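You operate a simulated robot arm through the tools that you are given. There is no shell and no other tool. Be economical: measure what you need, move in short steps, check, and stop when the job is done.

Carry out the task below with a simulated two-armed robot. There is one attempt and no reset: what you move stays moved.

JOB
Take the small blue ink tub on the top of the long grey workbench and put it away in the inside of the white tray. Pick up the white foam board with one hand, pass it to the other hand and put it on the top of the mounting bench. Put the pack marked "damp" from the top of the side table on the shelf under the banner table. Put the yellow roller on the orange print. Stack the orange card stack from the top of the grey table on top of the pink card stack. Put the number card labelled "3" from the top of the grey table on top of the red card box and the number card that says "7" on the top of the vacuum plate. Put two of the letter blocks from the top of the grey table on top of the square blue sheets. Put the red round weight from the top of the grey table on the top of the mounting bench and the purple round weight on the front of the high desk. Pull the photo drawer open. Any order will do. Set down upright: small blue ink tub, pack, yellow roller, letter block.

The check looks at the end state, three seconds after you hand in, the way a careful person would. Anything else that was tipped, shoved, dropped, spilled or broken makes it a failure. Flat cloth is picked up by pressing the open fingertips on it (5 to 10 N) and closing them slowly along it; thin cloth reads only 2 to 8 mm in the jaws.

ROBOT AND FRAMES
Two 6-joint arms with two-finger parallel grippers on one trunk, on a base that drives. Base frame: it is fixed to the floor where the robot stands at the start and does not move with it; the origin is under the middle of the robot, x ahead of it, y to its left, z up. Units: m, degrees, N and s.
The left shoulder is at the start at [0.28, 0.185, 0.939], the right one opposite. With the tool pointing down near the work surface each hand reaches from about 0.56 to 0.94 m from the robot's upright axis, wherever it stands, measured 20 degrees to its own side. Places, roughly: blue dry pack, pink dry pack [-1, -1.25, 0.75]; card stack [-1, 3.25, 1]; front of the high desk (96x18 cm) [1.48, 7.76, 1.12]; inside of the white tray (30x20 cm) [5.12, 4.66, 0.9]; letter block [-0.75, 3, 1]; number card [-0.75, 3.25, 1]; orange print (27x20x1 cm) [-0.6, 5.3, 0.9]; photo drawer [5, 0.3, 0.4]; red card box [-0.75, 3, 1]; round weight [-0.5, 3.25, 1]; shelf under the banner table [-3, 0.3, 0.2]; small blue ink tub (5x5x5 cm) [0.8, -0.8, 0.9]; square blue sheets (22x20x4 cm) [-1.1, 3.1, 0.9]; top of the mounting bench [-1.1, 0.7, 0.9]; top of the vacuum plate [-1, 0.7, 0.9]; white foam board (1x24x30 cm) [0.2, -1, 0.8]; yellow roller (9x9x10 cm) [-1.2, 0.4, 0.9]. Payload 1.57 kg a hand.
The TCP of each hand is the grasp point between the finger pads, 0.03 m short of the fingertips. In the tool frame z runs along the fingers and y along their closing line. Largest opening 0.08 m; finger width 0.017, thickness 0.012; the body of the gripper, 0.04 by 0.082 m, starts 0.08 m behind the TCP.
Orientation is told as [roll, pitch, yaw] about the base's x, y, z axes, in that order, counted from this pose: with the fingers straight down and closing along the base's y, the tool's x points along the base's -x, its y along +y and its z along -z.

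CONTROLS
- The arms move only by the tool nudge_tool. It takes "left_deltas", "right_deltas" or both (then of equal length, played together; a hand with none holds still); each is a list of rows, each a list of 7 numbers: the closure, from 0 (fully open) to 1 (shut), then the shift along the tool's x, y, z in units of 25 mm (1.0 is 25 mm), then the turn, a rotation vector about the tool's x, y, z in units of 6 degrees (1.0 is 6 degrees). In form: [[fingers, tx, ty, tz, ax, ay, az], ...]. A call has 1 to 12 rows; each row shifts and turns the commanded pose from where the row before left it, along the tool's axes as they then stand. A call with a number of a shift or a turn outside -1 to 1 is refused whole. Rows are played at 5 a second. More than 0.05 m and 8.6 degrees between two rows, or a gripper value outside its range, and nothing of the call is played. Where a pose cannot be reached the arm comes as near as it can. A force on the tool above 40 N (or 10 N above the force at the start of the call, whichever is more), or a blocked arm, ends the call early, and 0.2 s more pass. The fingers move at their own pace (about 0.153 m/s each) and stop on an object; they squeeze with about 27 N. The grip force told is the motor's: it shows also when the fingers shut on nothing. Time passes only in rows, and 0.2 s behind the last, so rows that do not move let the fingers close. The reply holds the time, the measured pose of the TCP, the force on the tool along the base axes, the opening and the grip force, in the units named above and with some noise, with the torque about the TCP (base axes, N m) and any sound that the robot's microphone picked up.
- Cameras (640 x 400 px; columns grow to the right, rows downward): "scene" is now at [0.2228, 0.0421, 1.3751]; the picture's right is [0.59, -0.81, -0.00], its down [-0.64, -0.46, -0.62] and it looks along [0.50, 0.36, -0.79] (base axes); focal length 214 px, centre (320, 200). "left" rides on the left gripper at [0.072, 0.007, -0.122] in its tool frame; the picture's right is [-0.09, 1.00, 0.00], its down [-0.84, -0.08, -0.54] and it looks along [-0.54, -0.05, 0.84] (tool axes); focal length 238 px, centre (320, 200). "right" rides on the right gripper at [0.072, -0.007, -0.122] in its tool frame; the picture's right is [0.09, 1.00, 0.00], its down [-0.84, 0.08, -0.54] and it looks along [-0.54, 0.05, 0.84] (tool axes); focal length 238 px, centre (320, 200). There is no depth. A picture from a camera that has moved, and an enlarged one, comes with that camera's place and axes in the base frame and with its lens.
- grab_frame(camera): a new picture of that camera. The clock stands still meanwhile.
- move_column(by): slides the trunk up (or, below 0, down) by that many m; the arms and the scene camera ride with it, the base frame stays. It gives what a move gives, with no picture.
- roll_base(legs): drives the robot by 1 to 6 legs, each [ahead, turn to the left] in m and degrees, along the robot's own axes; the way and the turn of a leg run together, so that a leg with both is an arc; at most 1.5 m and 180 degrees a leg. The arms and the cameras ride along, it lands a little off, and it stops where it bumps. It gives what a move gives.
- pan_tilt(pan, tilt): turns the head with the scene camera to pan (to the left, within 86 degrees either way) and tilt (down, from -29 to 69), counted from straight ahead of the robot. It gives what a move gives.
- inspect(camera, box): a new picture of the part [left, top, right, bottom] of that camera's present view, enlarged. The clock stands still meanwhile.
- sign_off(): hands the job in; it is judged then, once.

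Go step by step. Nothing tells you exact positions but the pictures and the camera data: compare them with the known pose of the tool, close in by small moves and look again before you grip or let go. The budget is 567 turns and 370 pictures, counting those below and the enlarged ones. Unless the task says otherwise, let go and move clear before handing in, and close with one line.

The tools are called after "Emit:" by a JSON object that holds its "name" and its "arguments". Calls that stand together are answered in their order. nudge_tool: Moves the arms, as the interface text tells. Its arguments: {"type":"object","properties":{"left_deltas":{"type":"array"},"right_deltas":{"type":"array"}},"required":[]} The other tools are called the same way: move_column (by) slides the trunk up or down; roll_base (legs) drives the base; pan_tilt (pan, tilt) turns the head that bears the scene camera; grab_frame (camera) takes a picture; inspect (camera, box) takes an enlarged picture of a part of a camera's view; sign_off () hands the job in.

At the start:

```text
t: 0.0
left_tcp_pos: [0.6818, -0.1519, 1.1518]
left_tool_rot: [-0.1, 0.0, -16.8]
left_wrist_force: [0.2, 0.2, -1.0]
left_torque: [0.03, 0.0, 0.02]
left_opening: 0.0803
left_grip_force: 0.1
right_tcp_pos: [0.4605, -0.3916, 1.168]
right_tool_rot: [0.0, 0.0, -17.0]
right_wrist_force: [-0.4, 0.1, 0.1]
right_torque: [0.01, 0.0, 0.0]
right_opening: 0.08
right_grip_force: 0.0
trunk travel left (down, up): [-0.634, 0.356]
robot x, y, heading: [-0.0015, -0.0016, -0.0]
head pan, tilt: [35.9, 51.9]
```

scene: 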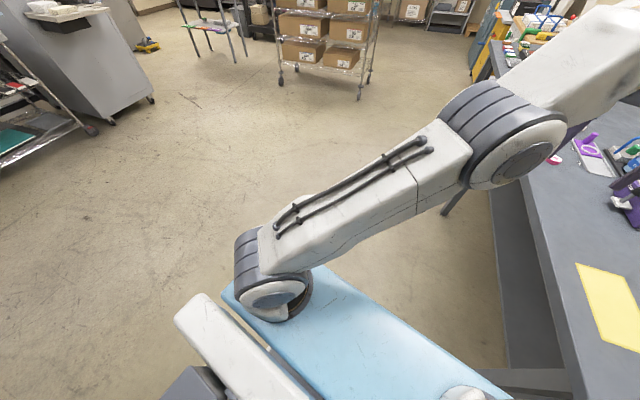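
right: 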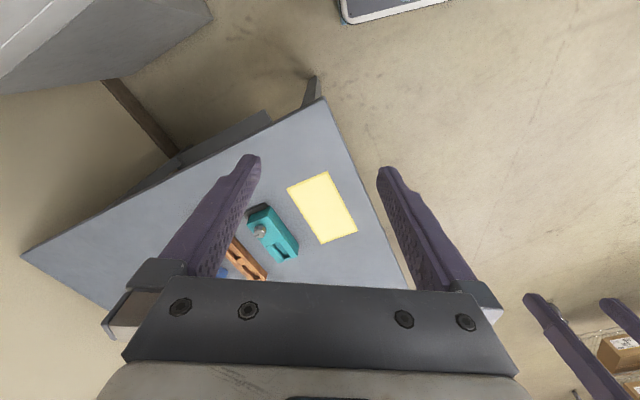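
left: 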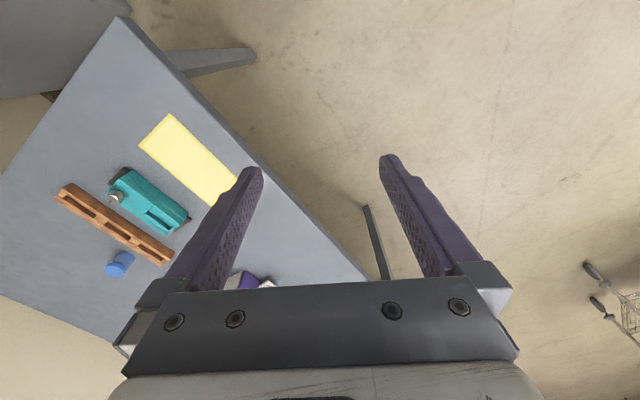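

I see a grey bench to the right-front with a blue tub, teal tool, and yellow sheet. I'll look around with the head first to map the surroundings.

Emit:
{"name": "pan_tilt", "arguments": {"pan": -45, "tilt": 35}}

Emit:
{"name": "grab_frame", "arguments": {"camera": "scene"}}

```text
t: 1.5
left_tcp_pos: [0.6807, -0.1509, 1.1532]
left_tool_rot: [0.1, 0.0, -16.8]
left_wrist_force: [0.2, 0.0, 0.7]
left_torque: [0.01, 0.0, 0.0]
left_opening: 0.0802
left_grip_force: 0.0
right_tcp_pos: [0.4606, -0.3911, 1.1683]
right_tool_rot: [0.0, 0.0, -17.2]
right_wrist_force: [-0.1, 0.2, -0.5]
right_torque: [0.0, 0.0, -0.02]
right_opening: 0.0798
right_grip_force: 0.1
trunk travel left (down, up): [-0.634, 0.356]
robot x, y, heading: [0.0021, -0.0016, -0.1]
head pan, tilt: [-45.0, 35.0]
```

```text
366 pictures are left
camera scene: at [0.2241, -0.0643, 1.3993], right [-0.71, -0.71, 0.0], down [-0.41, 0.41, -0.82], along [0.58, -0.58, -0.57], focal length 214 px, centre (320, 200)
```

scene: 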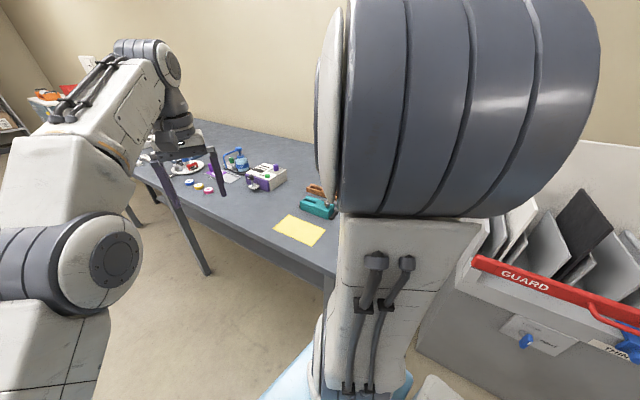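

The long bench lies along the right-hand wall. To the right there's a rack with boards and a red guard; I'll look there and elsewhere.

Emit:
{"name": "pan_tilt", "arguments": {"pan": -85, "tilt": 35}}

Emit:
{"name": "grab_frame", "arguments": {"camera": "scene"}}

Emit:
{"name": "pan_tilt", "arguments": {"pan": 0, "tilt": 5}}

Emit:
{"name": "grab_frame", "arguments": {"camera": "scene"}}

Emit:
{"name": "pan_tilt", "arguments": {"pan": 75, "tilt": 10}}

Emit:
{"name": "grab_frame", "arguments": {"camera": "scene"}}

```text
t: 2.6
left_tcp_pos: [0.6816, -0.152, 1.1521]
left_tool_rot: [0.0, -0.1, -16.9]
left_wrist_force: [-0.1, -0.3, -0.7]
left_torque: [-0.01, -0.01, 0.02]
left_opening: 0.0798
left_grip_force: 0.0
right_tcp_pos: [0.4598, -0.3904, 1.1672]
right_tool_rot: [0.0, 0.0, -17.1]
right_wrist_force: [0.0, 0.2, -0.1]
right_torque: [-0.02, 0.0, 0.01]
right_opening: 0.0802
right_grip_force: 0.1
trunk travel left (down, up): [-0.634, 0.356]
robot x, y, heading: [0.0049, -0.0002, -0.1]
head pan, tilt: [-85.0, 35.0]
```

```text
365 pictures are left
camera scene: at [0.1696, -0.0898, 1.3993], right [-1.0, -0.09, 0.0], down [-0.05, 0.57, -0.82], along [0.07, -0.82, -0.57], focal length 214 px, centre (320, 200)
```

scene: 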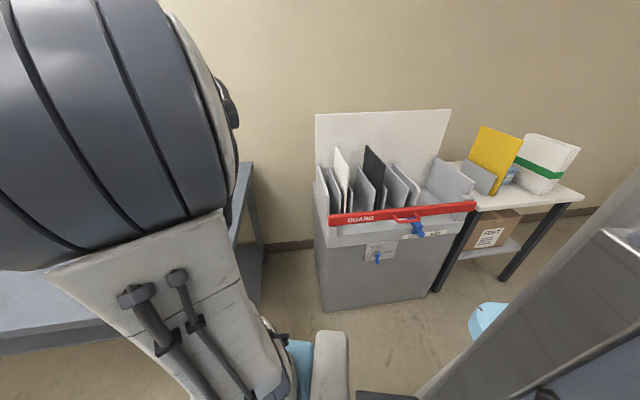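

```text
t: 4.2
left_tcp_pos: [0.6799, -0.1515, 1.1523]
left_tool_rot: [0.0, 0.0, -16.9]
left_wrist_force: [-0.1, -0.4, -0.5]
left_torque: [0.0, 0.01, 0.0]
left_opening: 0.0799
left_grip_force: 0.0
right_tcp_pos: [0.4613, -0.3907, 1.1666]
right_tool_rot: [0.0, 0.0, -17.1]
right_wrist_force: [0.9, -0.2, 0.5]
right_torque: [0.0, -0.03, 0.03]
right_opening: 0.0799
right_grip_force: 0.0
trunk travel left (down, up): [-0.634, 0.356]
robot x, y, heading: [-0.0041, -0.0018, 0.3]
head pan, tilt: [0.0, 5.0]
```

```text
364 pictures are left
camera scene: at [0.2537, -0.0021, 1.4475], right [0.0, -1.0, 0.0], down [-0.09, 0.0, -1.0], along [1.0, 0.0, -0.09], focal length 214 px, centre (320, 200)
```

scene: 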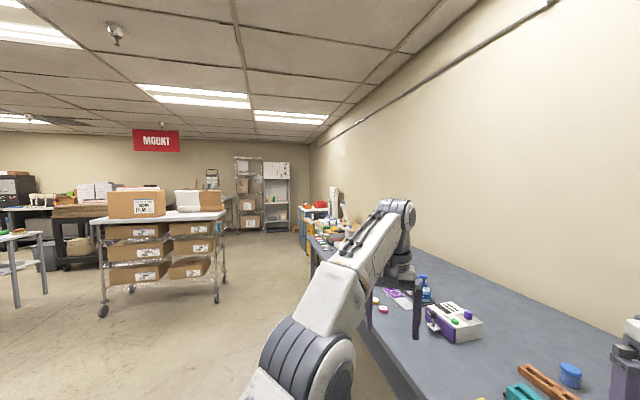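

```text
t: 5.7
left_tcp_pos: [0.6806, -0.1527, 1.1533]
left_tool_rot: [0.0, 0.0, -17.0]
left_wrist_force: [0.3, 0.1, 0.3]
left_torque: [0.01, -0.01, 0.0]
left_opening: 0.0799
left_grip_force: 0.0
right_tcp_pos: [0.4596, -0.3912, 1.1669]
right_tool_rot: [0.0, 0.0, -17.1]
right_wrist_force: [-0.4, -0.8, 0.4]
right_torque: [0.0, -0.01, -0.05]
right_opening: 0.0801
right_grip_force: 0.0
trunk travel left (down, up): [-0.634, 0.356]
robot x, y, heading: [-0.0005, 0.0005, 0.2]
head pan, tilt: [75.0, 10.0]
```

```text
363 pictures are left
camera scene: at [0.1859, 0.0878, 1.4394], right [0.97, -0.26, 0.0], down [-0.05, -0.17, -0.98], along [0.26, 0.95, -0.17], focal length 214 px, centre (320, 200)
```

scene: 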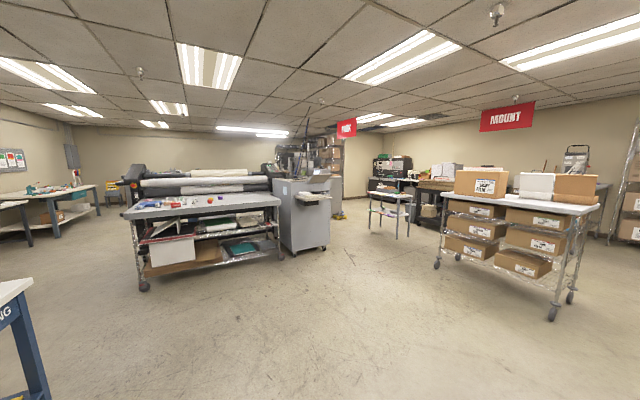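

The room is mapped roughly. I'll check the robot's own footprint by looking down, to know how close I can get to the benches.

Emit:
{"name": "pan_tilt", "arguments": {"pan": 0, "tilt": 69}}

Emit:
{"name": "grab_frame", "arguments": {"camera": "scene"}}

Emit:
{"name": "pan_tilt", "arguments": {"pan": 86, "tilt": 60}}

Emit:
{"name": "grab_frame", "arguments": {"camera": "scene"}}

```text
t: 7.1
left_tcp_pos: [0.6812, -0.1514, 1.1516]
left_tool_rot: [0.0, 0.0, -16.9]
left_wrist_force: [0.1, 1.3, -0.1]
left_torque: [-0.01, -0.02, -0.04]
left_opening: 0.0801
left_grip_force: 0.0
right_tcp_pos: [0.4598, -0.3909, 1.1678]
right_tool_rot: [0.0, 0.0, -17.1]
right_wrist_force: [-0.2, 0.4, -0.2]
right_torque: [-0.02, 0.01, 0.0]
right_opening: 0.0799
right_grip_force: 0.1
trunk travel left (down, up): [-0.634, 0.356]
robot x, y, heading: [0.0017, 0.0006, 0.1]
head pan, tilt: [0.0, 68.8]
```

```text
362 pictures are left
camera scene: at [0.2178, -0.002, 1.3557], right [0.0, -1.0, 0.0], down [-0.93, 0.0, -0.36], along [0.36, 0.0, -0.93], focal length 214 px, centre (320, 200)
```

scene: 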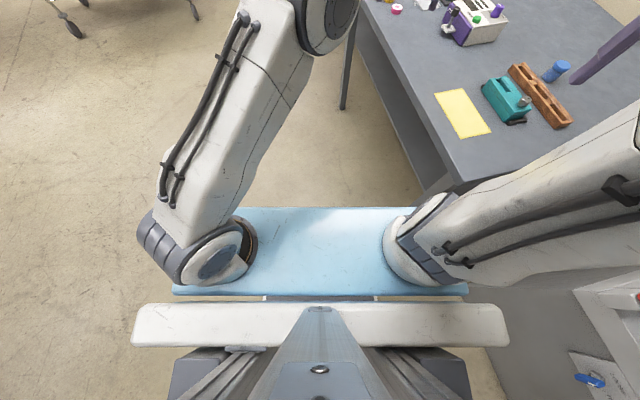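

```text
t: 8.7
left_tcp_pos: [0.6811, -0.152, 1.1528]
left_tool_rot: [0.0, 0.0, -16.9]
left_wrist_force: [-1.0, -0.1, -0.2]
left_torque: [0.02, 0.01, 0.04]
left_opening: 0.08
left_grip_force: 0.1
right_tcp_pos: [0.4607, -0.3903, 1.1672]
right_tool_rot: [0.0, 0.0, -17.1]
right_wrist_force: [0.5, -0.4, 0.1]
right_torque: [0.02, 0.0, -0.02]
right_opening: 0.0801
right_grip_force: 0.1
trunk travel left (down, up): [-0.634, 0.356]
robot x, y, heading: [-0.0004, -0.0004, -0.0]
head pan, tilt: [85.9, 60.0]
```

```text
361 pictures are left
camera scene: at [0.1666, 0.0644, 1.365], right [1.0, -0.07, 0.0], down [-0.06, -0.86, -0.5], along [0.04, 0.5, -0.87], focal length 214 px, centre (320, 200)
```

scene: 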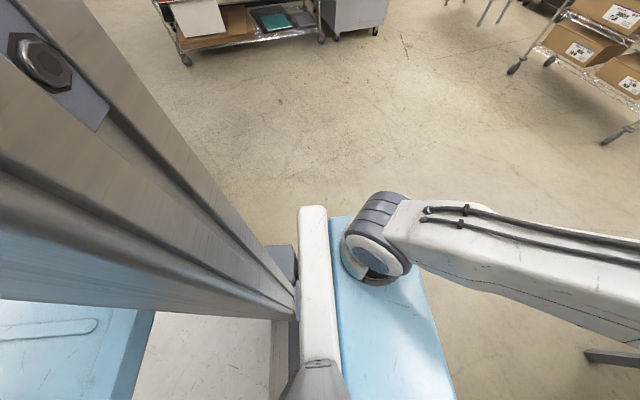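

The bench's front corner is near (0.43,-0.35), rotated about 15°. The tub is near (0.81,-0.71). I'll raise the trunk, drive parallel to the bench and face it.

Emit:
{"name": "move_column", "arguments": {"by": 0.15}}

Emit:
{"name": "roll_base", "arguments": {"legs": [[0, 17], [0.8, 0], [0, -92]]}}

Emit:
{"name": "pan_tilt", "arguments": {"pan": 0, "tilt": 45}}

Emit:
{"name": "grab_frame", "arguments": {"camera": "scene"}}

```text
t: 10.5
left_tcp_pos: [0.6798, -0.152, 1.3017]
left_tool_rot: [0.0, 0.0, -16.9]
left_wrist_force: [0.5, 0.7, 0.4]
left_torque: [-0.03, -0.03, 0.01]
left_opening: 0.08
left_grip_force: 0.1
right_tcp_pos: [0.4601, -0.3917, 1.3183]
right_tool_rot: [0.0, 0.1, -17.1]
right_wrist_force: [1.2, 1.2, -0.3]
right_torque: [0.02, -0.01, 0.02]
right_opening: 0.0802
right_grip_force: 0.0
trunk travel left (down, up): [-0.784, 0.206]
robot x, y, heading: [-0.0004, -0.0013, -0.1]
head pan, tilt: [85.9, 60.0]
```

```text
t: 19.8
left_tcp_pos: [0.8219, -0.4466, 1.3022]
left_tool_rot: [0.0, 0.0, -90.9]
left_wrist_force: [0.4, -0.3, 0.0]
left_torque: [-0.04, -0.03, -0.01]
left_opening: 0.0801
left_grip_force: 0.0
right_tcp_pos: [0.5312, -0.3017, 1.3173]
right_tool_rot: [0.0, 0.0, -91.0]
right_wrist_force: [-0.5, 0.4, -0.2]
right_torque: [0.06, -0.02, 0.04]
right_opening: 0.0801
right_grip_force: 0.2
trunk travel left (down, up): [-0.784, 0.206]
robot x, y, heading: [0.7784, 0.2502, -74.1]
head pan, tilt: [85.9, 60.0]
```

```text
t: 21.4
left_tcp_pos: [0.823, -0.4454, 1.3029]
left_tool_rot: [0.0, 0.0, -90.7]
left_wrist_force: [-0.5, 0.1, 0.2]
left_torque: [-0.01, -0.02, 0.0]
left_opening: 0.0797
left_grip_force: 0.2
right_tcp_pos: [0.5315, -0.3002, 1.3187]
right_tool_rot: [-0.1, 0.0, -91.0]
right_wrist_force: [-1.0, -0.7, 0.0]
right_torque: [0.01, 0.02, 0.02]
right_opening: 0.0798
right_grip_force: 0.0
trunk travel left (down, up): [-0.784, 0.206]
robot x, y, heading: [0.7813, 0.2505, -74.3]
head pan, tilt: [0.0, 45.0]
```

```text
360 pictures are left
camera scene: at [0.849, 0.0155, 1.5345], right [-0.96, -0.28, 0.0], down [-0.2, 0.68, -0.71], along [0.2, -0.68, -0.71], focal length 214 px, centre (320, 200)
```

scene: 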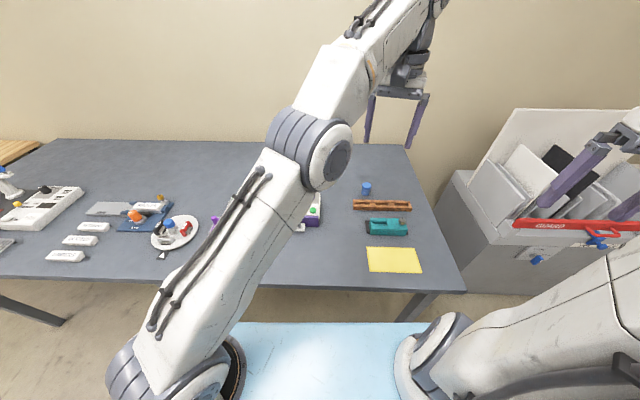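

The tub is around (0.835,-0.72,0.90). The left arm is hanging in the way, so I'll drive slightly closer and move the left arm aside to the left.

Emit:
{"name": "roll_base", "arguments": {"legs": [[0.08, 0]]}}

Emit:
{"name": "nudge_tool", "arguments": {"left_deltas": [[0, 0.3, 1, 0, 0, 0, 0], [0, 0.3, 1, 0, 0, 0, 0], [0, 0.3, 1, 0, 0, 0, 0], [0, 0.3, 1, 0, 0, 0, 0], [0, 0.3, 1, 0, 0, 0, 0], [0, 0.3, 1, 0, 0, 0, 0], [0, 0.3, 1, 0, 0, 0, 0], [0, 0.3, 1, 0, 0, 0, 0], [0, 0.3, 1, 0, 0, 0, 0], [0, 0.3, 1, 0, 0, 0, 0], [0, 0.3, 1, 0, 0, 0, 0], [0, 0.3, 1, 0, 0, 0, 0]]}}

```text
t: 22.4
left_tcp_pos: [0.846, -0.524, 1.3031]
left_tool_rot: [0.0, -0.1, -90.7]
left_wrist_force: [-0.2, 0.4, -0.5]
left_torque: [-0.01, -0.01, -0.02]
left_opening: 0.0796
left_grip_force: 0.1
right_tcp_pos: [0.5537, -0.3782, 1.3178]
right_tool_rot: [0.0, 0.0, -91.0]
right_wrist_force: [0.6, 0.3, 0.1]
right_torque: [-0.02, -0.01, 0.03]
right_opening: 0.0802
right_grip_force: 0.1
trunk travel left (down, up): [-0.784, 0.206]
robot x, y, heading: [0.8039, 0.1731, -73.7]
head pan, tilt: [0.0, 45.0]
```

```text
t: 25.0
left_tcp_pos: [1.1482, -0.4383, 1.3021]
left_tool_rot: [0.0, 0.0, -90.8]
left_wrist_force: [0.2, -0.4, 0.0]
left_torque: [0.0, 0.0, -0.02]
left_opening: 0.08
left_grip_force: 0.1
right_tcp_pos: [0.5537, -0.3786, 1.317]
right_tool_rot: [0.1, 0.0, -90.9]
right_wrist_force: [-0.6, -0.8, 0.1]
right_torque: [-0.03, 0.02, 0.01]
right_opening: 0.0802
right_grip_force: 0.0
trunk travel left (down, up): [-0.784, 0.206]
robot x, y, heading: [0.8023, 0.17, -74.0]
head pan, tilt: [0.0, 45.0]
```

Moving the right hand above the tub.

Emit:
{"name": "nudge_tool", "arguments": {"right_deltas": [[0, -1, 0.94, 0.6, 0, 0, 0], [0, -1, 0.94, 0.6, 0, 0, 0], [0, -1, 0.94, 0.6, 0, 0, 0], [0, -1, 0.94, 0.6, 0, 0, 0], [0, -1, 0.94, 0.6, 0, 0, 0], [0, -1, 0.94, 0.6, 0, 0, 0], [0, -1, 0.94, 0.6, 0, 0, 0], [0, -1, 0.94, 0.6, 0, 0, 0], [0, -1, 0.94, 0.6, 0, 0, 0], [0, -1, 0.94, 0.6, 0, 0, 0], [0, -1, 0.94, 0.6, 0, 0, 0], [0, -1, 0.94, 0.6, 0, 0, 0]]}}

Emit:
{"name": "grab_frame", "arguments": {"camera": "right"}}

```text
t: 27.6
left_tcp_pos: [1.1477, -0.4386, 1.3023]
left_tool_rot: [0.0, -0.1, -90.8]
left_wrist_force: [-0.8, 0.2, -0.5]
left_torque: [-0.02, -0.03, 0.04]
left_opening: 0.0797
left_grip_force: 0.1
right_tcp_pos: [0.8315, -0.6834, 1.1365]
right_tool_rot: [0.0, 0.0, -91.0]
right_wrist_force: [0.4, -0.6, 0.6]
right_torque: [-0.05, -0.02, 0.0]
right_opening: 0.0801
right_grip_force: 0.0
trunk travel left (down, up): [-0.784, 0.206]
robot x, y, heading: [0.8065, 0.1744, -73.8]
head pan, tilt: [0.0, 45.0]
```

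```text
359 pictures are left
camera right: at [0.824, -0.6112, 1.258], right [1.0, 0.07, 0.0], down [0.06, -0.84, 0.54], along [0.04, -0.54, -0.84], focal length 238 px, centre (320, 200)
```

right: 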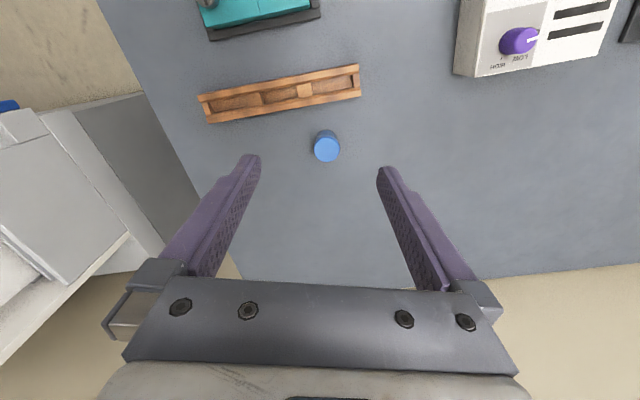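

Tub at about (0.844,-0.736). I align and descend partway.

Emit:
{"name": "nudge_tool", "arguments": {"right_deltas": [[0, -1, 0.25, 0, 0, 0, 0], [0, -1, 0.25, 0, 0, 0, 0], [0, 0, 0, 1, 0, 0, 0], [0, 0, 0, 1, 0, 0, 0], [0, 0, 0, 1, 0, 0, 0], [0, 0, 0, 1, 0, 0, 0], [0, 0, 0, 1, 0, 0, 0]]}}

Emit:
{"name": "grab_frame", "arguments": {"camera": "right"}}

```text
t: 29.2
left_tcp_pos: [1.1473, -0.4389, 1.3031]
left_tool_rot: [0.0, 0.0, -90.9]
left_wrist_force: [0.8, 0.8, 0.8]
left_torque: [0.0, 0.03, -0.01]
left_opening: 0.0799
left_grip_force: 0.0
right_tcp_pos: [0.8422, -0.7338, 1.0113]
right_tool_rot: [0.0, 0.1, -91.0]
right_wrist_force: [0.1, 0.5, -0.9]
right_torque: [0.03, 0.02, -0.04]
right_opening: 0.0803
right_grip_force: 0.1
trunk travel left (down, up): [-0.784, 0.206]
robot x, y, heading: [0.8015, 0.1717, -73.9]
head pan, tilt: [0.0, 45.0]
```

```text
358 pictures are left
camera right: at [0.8355, -0.6615, 1.1317], right [1.0, 0.07, 0.0], down [0.06, -0.84, 0.54], along [0.04, -0.54, -0.84], focal length 238 px, centre (320, 200)
```

right: 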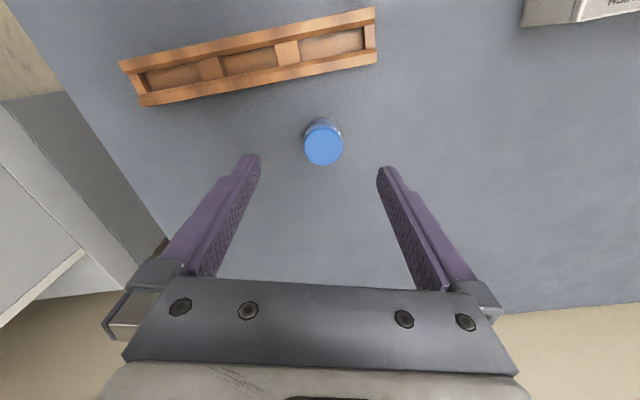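

The size cue suggests the tub sits lower and slightly farther. Moving down a bit more and checking.

Emit:
{"name": "nudge_tool", "arguments": {"right_deltas": [[0, -0.8, 0.2, 0.5, 0, 0, 0], [0, 0, 0, 0.8, 0, 0, 0], [0, 0, 0, 0.8, 0, 0, 0]]}}

Emit:
{"name": "grab_frame", "arguments": {"camera": "right"}}

```text
t: 30.0
left_tcp_pos: [1.1478, -0.4384, 1.3016]
left_tool_rot: [0.1, -0.1, -90.8]
left_wrist_force: [-0.2, -0.5, -0.1]
left_torque: [-0.03, -0.01, -0.01]
left_opening: 0.0802
left_grip_force: 0.0
right_tcp_pos: [0.8465, -0.7533, 0.96]
right_tool_rot: [0.0, 0.0, -91.0]
right_wrist_force: [-1.1, -0.8, -0.9]
right_torque: [0.02, 0.02, 0.0]
right_opening: 0.0802
right_grip_force: 0.0
trunk travel left (down, up): [-0.784, 0.206]
robot x, y, heading: [0.8025, 0.1722, -74.1]
head pan, tilt: [0.0, 45.0]
```

```text
357 pictures are left
camera right: at [0.8398, -0.6822, 1.0805], right [1.0, 0.07, 0.0], down [0.06, -0.84, 0.54], along [0.04, -0.54, -0.84], focal length 238 px, centre (320, 200)
```

right: 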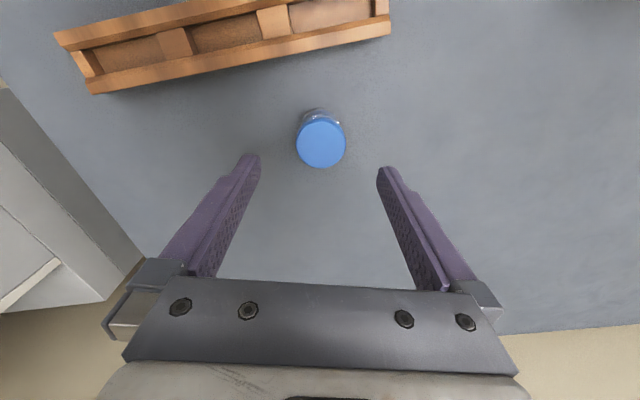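

Emit:
{"name": "nudge_tool", "arguments": {"right_deltas": [[0, -0.5, 0, 0.5, 0, 0, 0], [0, 0, 0, 1, 0, 0, 0], [0, 0, 0, 1, 0, 0, 0], [0, 0, 0, 1, 0, 0, 0], [0, 0, 0, 0.5, 0, 0, 0]]}}

Emit:
{"name": "grab_frame", "arguments": {"camera": "right"}}

```text
t: 31.4
left_tcp_pos: [1.1476, -0.4372, 1.302]
left_tool_rot: [0.0, -0.1, -90.8]
left_wrist_force: [-0.2, 0.5, 0.5]
left_torque: [-0.04, 0.03, 0.01]
left_opening: 0.08
left_grip_force: 0.1
right_tcp_pos: [0.8416, -0.7499, 0.8705]
right_tool_rot: [0.0, -0.6, -91.0]
right_wrist_force: [-0.9, 6.5, 15.1]
right_torque: [0.32, 0.67, -0.36]
right_opening: 0.0803
right_grip_force: 0.1
right hand out of reach, approached as far as the arm can: row 1, 4
trunk travel left (down, up): [-0.784, 0.206]
robot x, y, heading: [0.8002, 0.1715, -74.0]
head pan, tilt: [0.0, 45.0]
stopped in row 5 (right hand): the force on the tool passed its limit at 44 N (the readings are from after the stop); the commanded pose is now the measured one
```

```text
356 pictures are left
camera right: at [0.836, -0.6766, 0.9904], right [1.0, 0.07, 0.0], down [0.06, -0.83, 0.55], along [0.04, -0.55, -0.83], focal length 238 px, centre (320, 200)
```

right: 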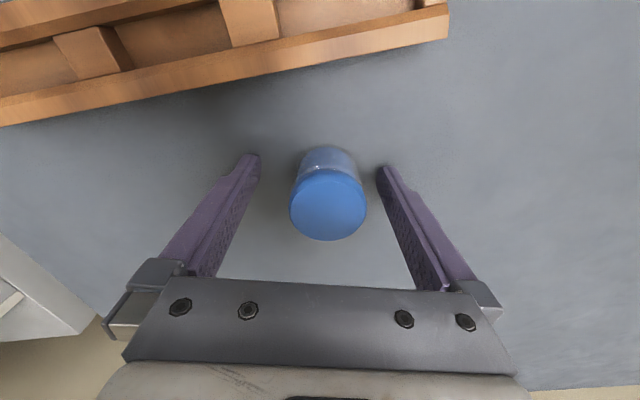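

The fingertips touched the bench (top z≈0.84); tub is between the fingers. Raise slightly, close and lift.

Emit:
{"name": "nudge_tool", "arguments": {"right_deltas": [[0, 0, 0, -0.3, 0, 0, 0], [0.5, 0, 0, 0, 0, 0, 0], [1, 0, 0, 0, 0, 0, 0], [1, 0, 0, 0, 0, 0, 0], [1, 0, 0, 0, 0, 0, 0]]}}

```text
t: 32.6
left_tcp_pos: [1.148, -0.4389, 1.3026]
left_tool_rot: [0.0, 0.0, -90.8]
left_wrist_force: [-1.1, -0.9, -0.6]
left_torque: [-0.02, -0.03, 0.01]
left_opening: 0.0801
left_grip_force: 0.0
right_tcp_pos: [0.8425, -0.7504, 0.8745]
right_tool_rot: [0.0, -0.4, -91.0]
right_wrist_force: [-0.6, 0.2, 0.3]
right_torque: [-0.01, 0.03, -0.02]
right_opening: 0.0427
right_grip_force: 27.1
trunk travel left (down, up): [-0.784, 0.206]
robot x, y, heading: [0.8021, 0.1726, -73.9]
head pan, tilt: [0.0, 45.0]
```

Gripped at 43 mm. Lift straight up, then retract.

Emit:
{"name": "nudge_tool", "arguments": {"right_deltas": [[1, 0, 0, -1, 0, 0, 0], [1, 0, 0, -1, 0, 0, 0], [1, 0, 0, -1, 0, 0, 0], [1, 0, 0, -1, 0, 0, 0], [1, 0, 0, -1, 0, 0, 0], [1, 0, 0, -1, 0, 0, 0], [1, 0, 0, -1, 0, 0, 0], [1, 0, 0, -1, 0, 0, 0], [1, 1, -0.5, -1, 0, 0, 0], [1, 1, -0.5, -1, 0, 0, 0], [1, 1, -0.5, -1, 0, 0, 0], [1, 1, -0.5, -1, 0, 0, 0]]}}

Emit:
{"name": "nudge_tool", "arguments": {"right_deltas": [[1, 1, -0.6, 0, 0, 0, 0], [1, 1, -0.6, 0, 0, 0, 0], [1, 1, -0.6, 0, 0, 0, 0], [1, 1, -0.6, 0, 0, 0, 0], [1, 1, -0.6, 0, 0, 0, 0], [1, 1, -0.6, 0, 0, 0, 0], [1, 1, -0.6, 0, 0, 0, 0], [1, 0, -0.6, 0, 0, 0, 0]]}}

Emit:
{"name": "grab_frame", "arguments": {"camera": "right"}}

```text
t: 35.2
left_tcp_pos: [1.1487, -0.4388, 1.302]
left_tool_rot: [0.0, 0.0, -90.7]
left_wrist_force: [0.6, 0.7, 0.0]
left_torque: [0.0, -0.02, 0.0]
left_opening: 0.08
left_grip_force: 0.0
right_tcp_pos: [0.8226, -0.7304, 1.1489]
right_tool_rot: [0.1, -0.3, -91.0]
right_wrist_force: [0.1, 0.0, -0.1]
right_torque: [0.04, -0.01, 0.01]
right_opening: 0.0001
right_grip_force: 21.5
right hand out of reach, approached as far as the arm can: row 2, 8, 9, 10, 11, 12
trunk travel left (down, up): [-0.784, 0.206]
robot x, y, heading: [0.8029, 0.1752, -74.0]
head pan, tilt: [0.0, 45.0]
```

```text
t: 37.0
left_tcp_pos: [1.1477, -0.4384, 1.3026]
left_tool_rot: [0.0, 0.0, -90.8]
left_wrist_force: [0.2, -0.5, 0.3]
left_torque: [0.02, 0.02, -0.03]
left_opening: 0.0798
left_grip_force: 0.0
right_tcp_pos: [0.7943, -0.732, 1.1635]
right_tool_rot: [0.0, -0.3, -91.0]
right_wrist_force: [-0.2, -0.5, 0.6]
right_torque: [0.0, 0.01, -0.03]
right_opening: 0.0
right_grip_force: 21.6
right hand out of reach, approached as far as the arm can: row 1, 2, 3, 4, 5, 6, 7
trunk travel left (down, up): [-0.784, 0.206]
robot x, y, heading: [0.8024, 0.1706, -73.9]
head pan, tilt: [0.0, 45.0]
```

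```text
355 pictures are left
camera right: at [0.787, -0.6583, 1.2838], right [1.0, 0.07, 0.0], down [0.06, -0.83, 0.55], along [0.04, -0.55, -0.84], focal length 238 px, centre (320, 200)
```

right: 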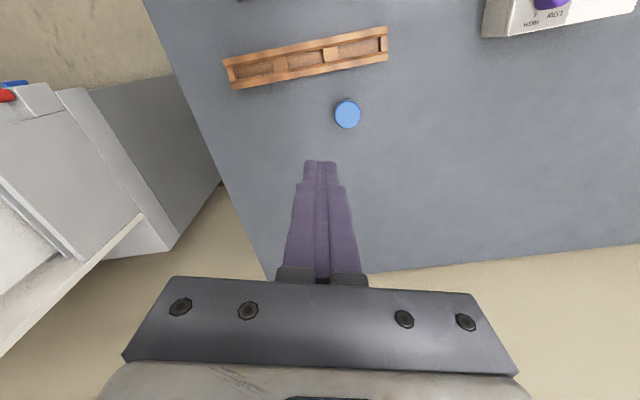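

The tub slipped out but still stands where it was; the arm was at the limit of its reach. I'll drive a little nearer so the hand has margin, then regrip lower.

Emit:
{"name": "roll_base", "arguments": {"legs": [[0.07, 0]]}}

Emit:
{"name": "nudge_tool", "arguments": {"right_deltas": [[0, 1, 0, 0, 0, 0, 0], [0, 0.8, 1, 0, 0, 0, 0], [0, 0, 0, 1, 0, 0, 0], [0, 0, 0, 1, 0, 0, 0], [0, 0, 0, 1, 0, 0, 0], [0, 0, 0, 1, 0, 0, 0], [0, 0, 0, 1, 0, 0, 0], [0, 0, 0, 1, 0, 0, 0]]}}

Emit:
{"name": "grab_frame", "arguments": {"camera": "right"}}

```text
t: 38.0
left_tcp_pos: [1.1666, -0.5071, 1.3023]
left_tool_rot: [0.1, 0.0, -91.0]
left_wrist_force: [0.2, -0.6, 0.3]
left_torque: [0.0, -0.03, -0.02]
left_opening: 0.0802
left_grip_force: 0.0
right_tcp_pos: [0.8128, -0.7991, 1.163]
right_tool_rot: [0.0, -0.3, -91.0]
right_wrist_force: [0.1, -0.3, -0.1]
right_torque: [-0.04, -0.05, 0.01]
right_opening: 0.0003
right_grip_force: 20.6
trunk travel left (down, up): [-0.784, 0.206]
robot x, y, heading: [0.8227, 0.1027, -74.2]
head pan, tilt: [0.0, 45.0]
```

```text
t: 39.8
left_tcp_pos: [1.166, -0.5068, 1.3023]
left_tool_rot: [0.0, 0.0, -90.9]
left_wrist_force: [0.7, 0.3, 0.4]
left_torque: [0.0, 0.03, 0.02]
left_opening: 0.08
left_grip_force: 0.0
right_tcp_pos: [0.8275, -0.8257, 1.0214]
right_tool_rot: [0.0, -0.2, -91.1]
right_wrist_force: [0.2, 0.9, 0.2]
right_torque: [0.0, -0.02, 0.01]
right_opening: 0.0802
right_grip_force: 0.0
right hand out of reach, approached as far as the arm can: row 1, 2, 3, 4, 5, 6, 7
trunk travel left (down, up): [-0.784, 0.206]
robot x, y, heading: [0.8262, 0.1055, -73.9]
head pan, tilt: [0.0, 45.0]
```

```text
354 pictures are left
camera right: at [0.8201, -0.7543, 1.1429], right [1.0, 0.07, 0.0], down [0.06, -0.84, 0.55], along [0.04, -0.54, -0.84], focal length 238 px, centre (320, 200)
```

right: 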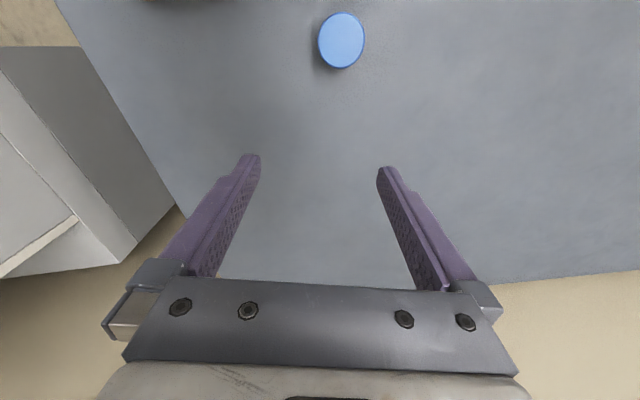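

The arm responded oddly; I want to see its posture with the scene camera.

Emit:
{"name": "grab_frame", "arguments": {"camera": "scene"}}

```text
353 pictures are left
camera scene: at [0.8905, -0.13, 1.5345], right [-0.96, -0.28, 0.0], down [-0.19, 0.68, -0.71], along [0.19, -0.68, -0.71], focal length 214 px, centre (320, 200)
```

scene: 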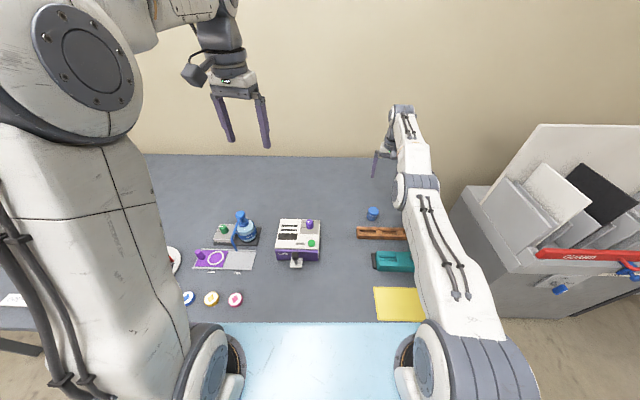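

The right arm is stretched fully straight. I'll retract it and watch whether it responds.

Emit:
{"name": "nudge_tool", "arguments": {"right_deltas": [[0, 1, 0, -0.5, 0, 0, 0], [0, 1, 0, -0.5, 0, 0, 0], [0, 1, 0, 0, 0, 0, 0], [0, 1, 0, 0, 0, 0, 0]]}}

```text
t: 40.8
left_tcp_pos: [1.1658, -0.5073, 1.3034]
left_tool_rot: [-0.1, 0.0, -91.0]
left_wrist_force: [0.3, -0.3, -0.4]
left_torque: [0.03, 0.0, 0.0]
left_opening: 0.0798
left_grip_force: 0.1
right_tcp_pos: [0.8362, -0.8215, 1.0441]
right_tool_rot: [0.0, -0.2, -91.1]
right_wrist_force: [-0.5, -0.1, -0.5]
right_torque: [0.02, -0.03, -0.01]
right_opening: 0.0801
right_grip_force: 0.0
right hand out of reach, approached as far as the arm can: row 1, 2, 3, 4
trunk travel left (down, up): [-0.784, 0.206]
robot x, y, heading: [0.8205, 0.1005, -74.1]
head pan, tilt: [0.0, 45.0]
```

The elbow seems stuck at its straight singularity. I'll try mixing wrist tilt with inward motion to break it.

Emit:
{"name": "nudge_tool", "arguments": {"right_deltas": [[0, 1, 0, 1, 0, 1, 0], [0, 1, 0, 1, 0, 1, 0], [0, 1, 0, 1, 0, 1, 0], [0, 1, 0, 1, 0, 1, 0]]}}

```text
t: 41.8
left_tcp_pos: [1.1669, -0.5069, 1.3031]
left_tool_rot: [-0.1, 0.0, -91.0]
left_wrist_force: [0.0, 0.9, 0.1]
left_torque: [0.03, 0.03, 0.0]
left_opening: 0.0799
left_grip_force: 0.1
right_tcp_pos: [0.8421, -0.7395, 0.9638]
right_tool_rot: [0.1, 22.7, -91.1]
right_wrist_force: [-0.7, -0.5, 0.8]
right_torque: [-0.01, 0.0, -0.02]
right_opening: 0.0797
right_grip_force: 0.1
right hand out of reach, approached as far as the arm can: row 1, 2, 3, 4
trunk travel left (down, up): [-0.784, 0.206]
robot x, y, heading: [0.8211, 0.1042, -73.8]
head pan, tilt: [0.0, 45.0]
```

Emit:
{"name": "nudge_tool", "arguments": {"right_deltas": [[0, 1, 0, -0.4, 0, 0, 0], [0, 1, 0, -0.4, 0, 0, 0], [0, 1, 0, -0.4, 0, 0, 0], [0, 1, 0, -0.4, 0, 0, 0], [0, 1, 0, -0.4, 0, 0, 0], [0, 1, 0, -0.4, 0, 0, 0], [0, 1, 0, -0.4, 0, 0, 0], [0, 1, 0, -0.4, 0, 0, 0], [0, 1, 0, -0.4, 0, 0, 0], [0, 1, 0, -0.4, 0, 0, 0]]}}

Emit:
{"name": "grab_frame", "arguments": {"camera": "scene"}}

```text
t: 44.0
left_tcp_pos: [1.167, -0.5065, 1.3013]
left_tool_rot: [0.0, 0.0, -91.0]
left_wrist_force: [-0.5, -0.4, -0.4]
left_torque: [0.03, 0.01, 0.03]
left_opening: 0.0797
left_grip_force: 0.1
right_tcp_pos: [0.8446, -0.5373, 1.1523]
right_tool_rot: [0.0, 23.7, -91.1]
right_wrist_force: [0.4, -0.6, 0.0]
right_torque: [-0.04, 0.01, 0.02]
right_opening: 0.0802
right_grip_force: 0.1
trunk travel left (down, up): [-0.784, 0.206]
robot x, y, heading: [0.8263, 0.1045, -73.6]
head pan, tilt: [0.0, 45.0]
```

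```text
352 pictures are left
camera scene: at [0.8906, -0.1302, 1.5345], right [-0.96, -0.28, 0.0], down [-0.19, 0.68, -0.71], along [0.19, -0.68, -0.71], focal length 214 px, centre (320, 200)
```

scene: 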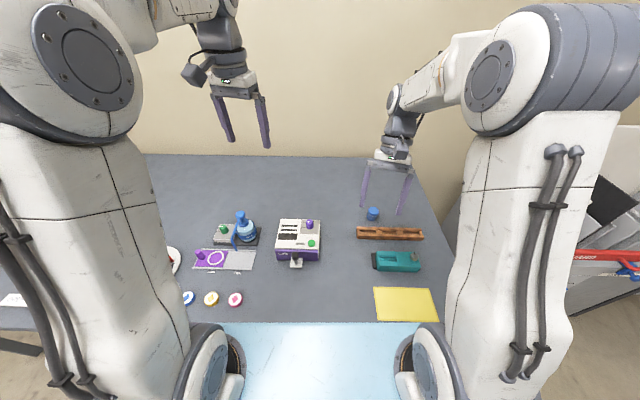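

Freed, elbow is up again. I straighten the tool and look down at the tub.

Emit:
{"name": "nudge_tool", "arguments": {"right_deltas": [[0, 0, 0, 0, 0, -1, 0], [0, 0, 0, 0, 0, -1, 0], [0, 0, 0, 0, 0, -1, 0], [0, 0, 0, 0, 0, -0.95, 0], [0, -1, 0, 0.5, 0, 0, 0], [0, -1, 0, 0.5, 0, 0, 0], [0, -1, 0, 0.5, 0, 0, 0], [0, -1, 0, 0.5, 0, 0, 0], [0, -1, 0, 0.5, 0, 0, 0], [0, -1, 0, 0.5, 0, 0, 0], [0, -1, 0, 0.5, 0, 0, 0], [0, -1, 0, 0.5, 0, 0, 0]]}}

Emit:
{"name": "grab_frame", "arguments": {"camera": "right"}}

```text
t: 46.6
left_tcp_pos: [1.1667, -0.5067, 1.3032]
left_tool_rot: [0.0, 0.0, -90.9]
left_wrist_force: [0.3, 0.4, -0.7]
left_torque: [-0.01, 0.02, 0.0]
left_opening: 0.0801
left_grip_force: 0.0
right_tcp_pos: [0.8397, -0.7369, 1.0515]
right_tool_rot: [0.0, 0.0, -91.1]
right_wrist_force: [-0.3, -0.1, -0.2]
right_torque: [-0.02, 0.0, 0.01]
right_opening: 0.0798
right_grip_force: 0.1
trunk travel left (down, up): [-0.784, 0.206]
robot x, y, heading: [0.8229, 0.1028, -74.1]
head pan, tilt: [0.0, 45.0]
```

```text
351 pictures are left
camera right: at [0.8326, -0.6649, 1.1732], right [1.0, 0.07, 0.0], down [0.06, -0.84, 0.54], along [0.04, -0.54, -0.84], focal length 238 px, centre (320, 200)
```

right: 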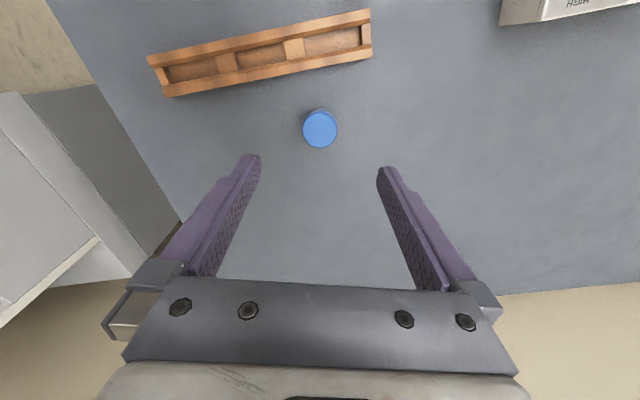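

Emit:
{"name": "nudge_tool", "arguments": {"right_deltas": [[0, -0.5, 0, 1, 0, 0, 0], [0, 0, 0, 1, 0, 0, 0], [0, 0, 0, 1, 0, 0, 0], [0, 0, 0, 1, 0, 0, 0], [0, 0, 0, 1, 0, 0, 0], [0, 0, 0, 1, 0, 0, 0], [0, 0, 0, 0.6, 0, 0, 0], [0, 0, 0, 0.4, 0, 0, 0], [0, 0, 0, 0.2, 0, 0, 0]]}}

Emit:
{"name": "grab_frame", "arguments": {"camera": "right"}}

```text
t: 48.6
left_tcp_pos: [1.1663, -0.5076, 1.3022]
left_tool_rot: [0.1, 0.0, -90.9]
left_wrist_force: [-0.1, -0.2, -0.3]
left_torque: [0.0, 0.05, 0.01]
left_opening: 0.0801
left_grip_force: 0.1
right_tcp_pos: [0.8398, -0.7496, 0.8731]
right_tool_rot: [0.1, -0.1, -91.1]
right_wrist_force: [-0.3, 0.2, 0.0]
right_torque: [-0.02, 0.0, 0.02]
right_opening: 0.0803
right_grip_force: 0.0
trunk travel left (down, up): [-0.784, 0.206]
robot x, y, heading: [0.8227, 0.105, -73.9]
head pan, tilt: [0.0, 45.0]
```

```text
350 pictures are left
camera right: at [0.8329, -0.6774, 0.9937], right [1.0, 0.07, 0.0], down [0.06, -0.84, 0.54], along [0.04, -0.54, -0.84], focal length 238 px, centre (320, 200)
```

right: 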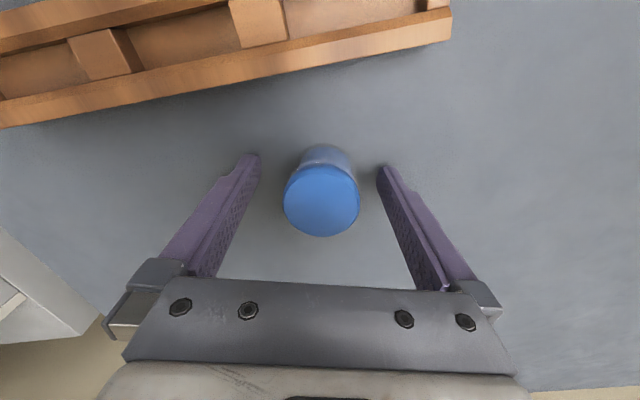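

Well aligned. Lower by 3 mm, close, and lift slowly.

Emit:
{"name": "nudge_tool", "arguments": {"right_deltas": [[0, 0, 0, 0.15, 0, 0, 0], [0.6, 0, 0, 0, 0, 0, 0], [1, 0, 0, 0, 0, 0, 0], [1, 0, 0, 0, 0, 0, 0], [1, 0, 0, 0, 0, 0, 0], [1, 0, 0, -0.2, 0, 0, 0], [1, 0, 0, -0.3, 0, 0, 0], [1, 0, 0, -0.4, 0, 0, 0]]}}

Emit:
{"name": "grab_frame", "arguments": {"camera": "right"}}

```text
t: 50.4
left_tcp_pos: [1.167, -0.5082, 1.3021]
left_tool_rot: [0.0, -0.1, -91.0]
left_wrist_force: [-0.3, 0.4, -0.4]
left_torque: [-0.02, -0.03, 0.02]
left_opening: 0.0798
left_grip_force: 0.0
right_tcp_pos: [0.8397, -0.7496, 0.8911]
right_tool_rot: [0.0, 0.1, -91.0]
right_wrist_force: [-0.1, 0.1, 0.4]
right_torque: [0.0, -0.01, -0.01]
right_opening: 0.043
right_grip_force: 27.1
trunk travel left (down, up): [-0.784, 0.206]
robot x, y, heading: [0.8218, 0.1082, -74.3]
head pan, tilt: [0.0, 45.0]
```

```text
349 pictures are left
camera right: at [0.8329, -0.6776, 1.0123], right [1.0, 0.07, 0.0], down [0.06, -0.84, 0.54], along [0.04, -0.54, -0.84], focal length 238 px, centre (320, 200)
```

right: 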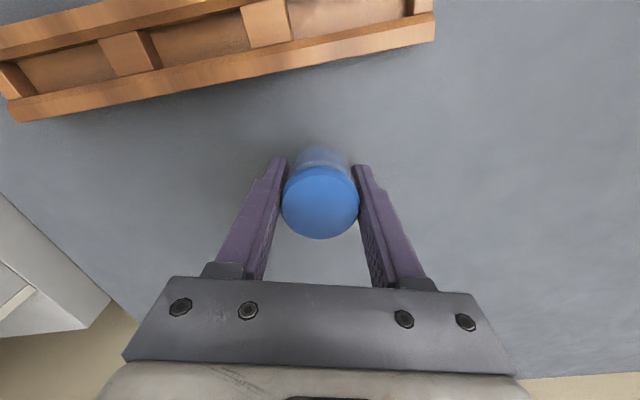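

The tub is following the hand. Continue lifting gently and retract.

Emit:
{"name": "nudge_tool", "arguments": {"right_deltas": [[1, 0, 0, -0.5, 0, 0, 0], [1, 0, 0, -0.5, 0, 0, 0], [1, 0, 0, -0.6, 0, 0, 0], [1, 0, 0, -0.6, 0, 0, 0], [1, 0, 0, -0.6, 0, 0, 0], [1, 0, 0, -0.6, 0, 0, 0], [1, 0.6, 0, -0.6, 0, 0, 0], [1, 0.6, 0, -0.6, 0, 0, 0], [1, 0.6, 0, -0.6, 0, 0, 0], [1, 0.6, 0, -0.6, 0, 0, 0], [1, 0.6, 0, -0.6, 0, 0, 0], [1, 0.6, 0, -0.6, 0, 0, 0]]}}

Emit:
{"name": "nudge_tool", "arguments": {"right_deltas": [[1, 0.8, -0.3, 0, 0, 0, 0], [1, 0.8, -0.3, 0, 0, 0, 0], [1, 0.8, -0.3, 0, 0, 0, 0], [1, 0.8, -0.3, 0, 0, 0, 0], [1, 0.8, -0.3, 0, 0, 0, 0], [1, 0.8, -0.3, 0, 0, 0, 0], [1, 0.8, -0.3, 0, 0, 0, 0], [1, 0.8, -0.3, 0, 0, 0, 0]]}}

Emit:
{"name": "grab_frame", "arguments": {"camera": "right"}}

```text
t: 53.0
left_tcp_pos: [1.1671, -0.5082, 1.3022]
left_tool_rot: [0.0, 0.0, -91.1]
left_wrist_force: [-0.3, 0.1, -0.9]
left_torque: [0.01, 0.0, 0.02]
left_opening: 0.08
left_grip_force: 0.0
right_tcp_pos: [0.8436, -0.6601, 1.0661]
right_tool_rot: [0.0, 0.1, -91.2]
right_wrist_force: [1.3, -0.2, 0.0]
right_torque: [-0.01, 0.02, 0.02]
right_opening: 0.043
right_grip_force: 27.0
trunk travel left (down, up): [-0.784, 0.206]
robot x, y, heading: [0.8208, 0.107, -74.0]
head pan, tilt: [0.0, 45.0]
```

```text
t: 54.8
left_tcp_pos: [1.1665, -0.5076, 1.3019]
left_tool_rot: [0.0, 0.0, -90.9]
left_wrist_force: [-0.1, 0.9, -0.4]
left_torque: [0.01, 0.01, 0.01]
left_opening: 0.0799
left_grip_force: 0.0
right_tcp_pos: [0.783, -0.4975, 1.0659]
right_tool_rot: [-0.1, -0.1, -91.1]
right_wrist_force: [0.4, 0.3, -0.3]
right_torque: [-0.01, 0.03, -0.02]
right_opening: 0.0432
right_grip_force: 27.4
trunk travel left (down, up): [-0.784, 0.206]
robot x, y, heading: [0.823, 0.1071, -73.8]
head pan, tilt: [0.0, 45.0]
```

```text
348 pictures are left
camera right: at [0.7762, -0.4264, 1.1874], right [1.0, 0.07, 0.0], down [0.06, -0.84, 0.54], along [0.04, -0.54, -0.84], focal length 238 px, centre (320, 200)
```

right: 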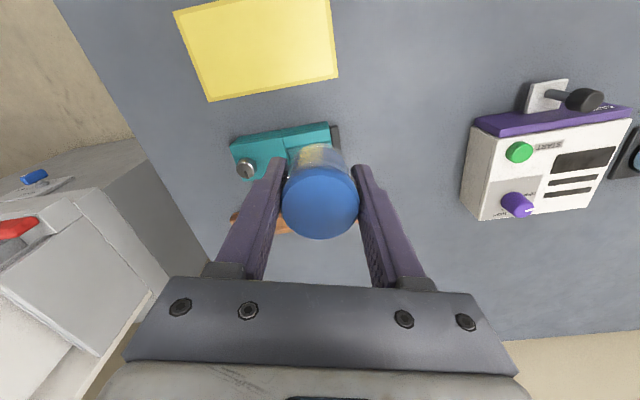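

Tub is held securely. Back away from the bench, turn toward +x and look at the way ahead.

Emit:
{"name": "roll_base", "arguments": {"legs": [[-0.5, 0], [0, 80]]}}

Emit:
{"name": "pan_tilt", "arguments": {"pan": 0, "tilt": 18}}

Emit:
{"name": "grab_frame", "arguments": {"camera": "scene"}}

```text
t: 61.2
left_tcp_pos: [1.3492, 0.8206, 1.303]
left_tool_rot: [0.1, 0.0, -10.8]
left_wrist_force: [0.2, -0.2, -0.1]
left_torque: [-0.02, 0.02, 0.04]
left_opening: 0.0799
left_grip_force: 0.1
right_tcp_pos: [1.2738, 0.4427, 1.0663]
right_tool_rot: [0.0, 0.0, -11.0]
right_wrist_force: [0.2, 0.6, -1.3]
right_torque: [0.03, 0.0, 0.03]
right_opening: 0.0431
right_grip_force: 27.3
trunk travel left (down, up): [-0.784, 0.206]
robot x, y, heading: [0.6876, 0.5854, 6.2]
head pan, tilt: [0.0, 45.0]
```

```text
t: 62.1
left_tcp_pos: [1.3489, 0.82, 1.3032]
left_tool_rot: [0.0, 0.0, -10.8]
left_wrist_force: [-0.2, -1.0, -0.2]
left_torque: [-0.03, 0.0, 0.01]
left_opening: 0.0799
left_grip_force: 0.0
right_tcp_pos: [1.2752, 0.4438, 1.0671]
right_tool_rot: [0.0, -0.1, -11.0]
right_wrist_force: [-0.6, 0.4, -0.7]
right_torque: [-0.01, -0.01, 0.01]
right_opening: 0.043
right_grip_force: 26.9
trunk travel left (down, up): [-0.784, 0.206]
robot x, y, heading: [0.6889, 0.5871, 6.1]
head pan, tilt: [0.0, 18.0]
```

```text
347 pictures are left
camera scene: at [0.9406, 0.6111, 1.5763], right [0.11, -0.99, 0.0], down [-0.31, -0.03, -0.95], along [0.95, 0.1, -0.31], focal length 214 px, centre (320, 200)
```

scene: 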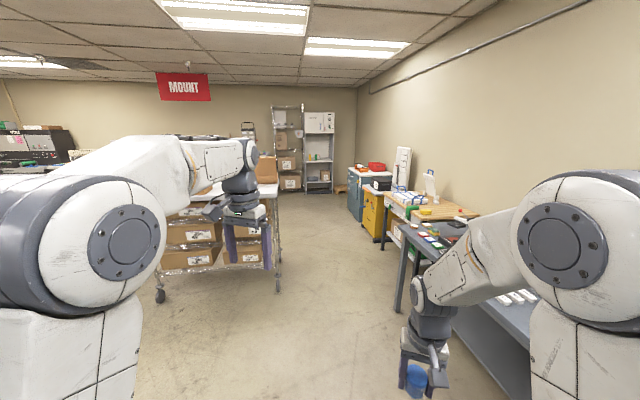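

The passage between rack and bench is about 1.1 m wide around y≈0.65. I drive forward 2 m through it and look.

Emit:
{"name": "roll_base", "arguments": {"legs": [[0, -4], [1.5, 0], [0.6, 0]]}}

Emit:
{"name": "pan_tilt", "arguments": {"pan": -25, "tilt": 25}}

Emit:
{"name": "grab_frame", "arguments": {"camera": "scene"}}

```text
t: 73.1
left_tcp_pos: [3.4978, 0.8148, 1.3028]
left_tool_rot: [0.1, 0.0, -15.4]
left_wrist_force: [-0.3, 0.4, 0.4]
left_torque: [0.0, -0.01, 0.0]
left_opening: 0.0797
left_grip_force: 0.0
right_tcp_pos: [3.3916, 0.4467, 1.0673]
right_tool_rot: [0.0, 0.0, -15.7]
right_wrist_force: [0.5, -0.1, -0.1]
right_torque: [-0.01, -0.05, 0.0]
right_opening: 0.0434
right_grip_force: 26.9
trunk travel left (down, up): [-0.784, 0.206]
robot x, y, heading: [2.8183, 0.636, 1.7]
head pan, tilt: [0.0, 18.0]
```

```text
t: 74.0
left_tcp_pos: [3.4967, 0.8144, 1.3025]
left_tool_rot: [0.0, 0.1, -15.6]
left_wrist_force: [-0.4, 0.2, 0.1]
left_torque: [-0.01, 0.03, -0.04]
left_opening: 0.0797
left_grip_force: 0.0
right_tcp_pos: [3.3915, 0.4453, 1.0662]
right_tool_rot: [0.0, 0.0, -15.7]
right_wrist_force: [0.7, 0.4, -1.0]
right_torque: [0.0, -0.01, 0.0]
right_opening: 0.043
right_grip_force: 26.5
trunk travel left (down, up): [-0.784, 0.206]
robot x, y, heading: [2.8198, 0.6338, 1.5]
head pan, tilt: [-25.0, 25.0]
```

```text
346 pictures are left
camera scene: at [3.0645, 0.6013, 1.5651], right [-0.4, -0.92, 0.0], down [-0.39, 0.17, -0.91], along [0.83, -0.36, -0.42], focal length 214 px, centre (320, 200)
```

scene: 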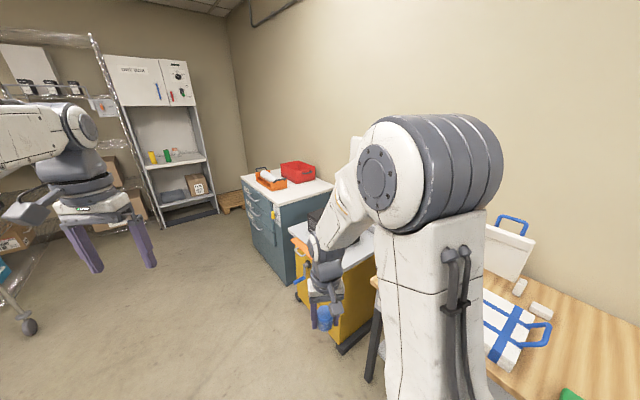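

The blue cabinet near (5,0.3) has drawers. I'll zoom in on it.

Emit:
{"name": "inspect", "arguments": {"camera": "scene", "box": [220, 150, 350, 300]}}

```text
2.67 times, centred on (285, 225) of scene
camera zoom: at [3.0645, 0.6013, 1.5651], right [-0.4, -0.92, 0.0], down [-0.39, 0.17, -0.91], along [0.83, -0.36, -0.42], focal length 572 px, centre (413, 133)
```

zoom: 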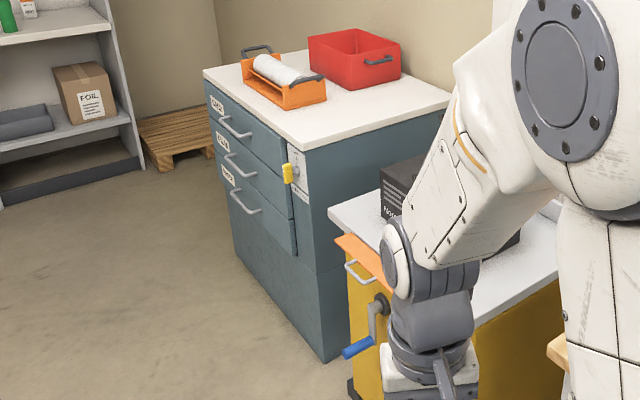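

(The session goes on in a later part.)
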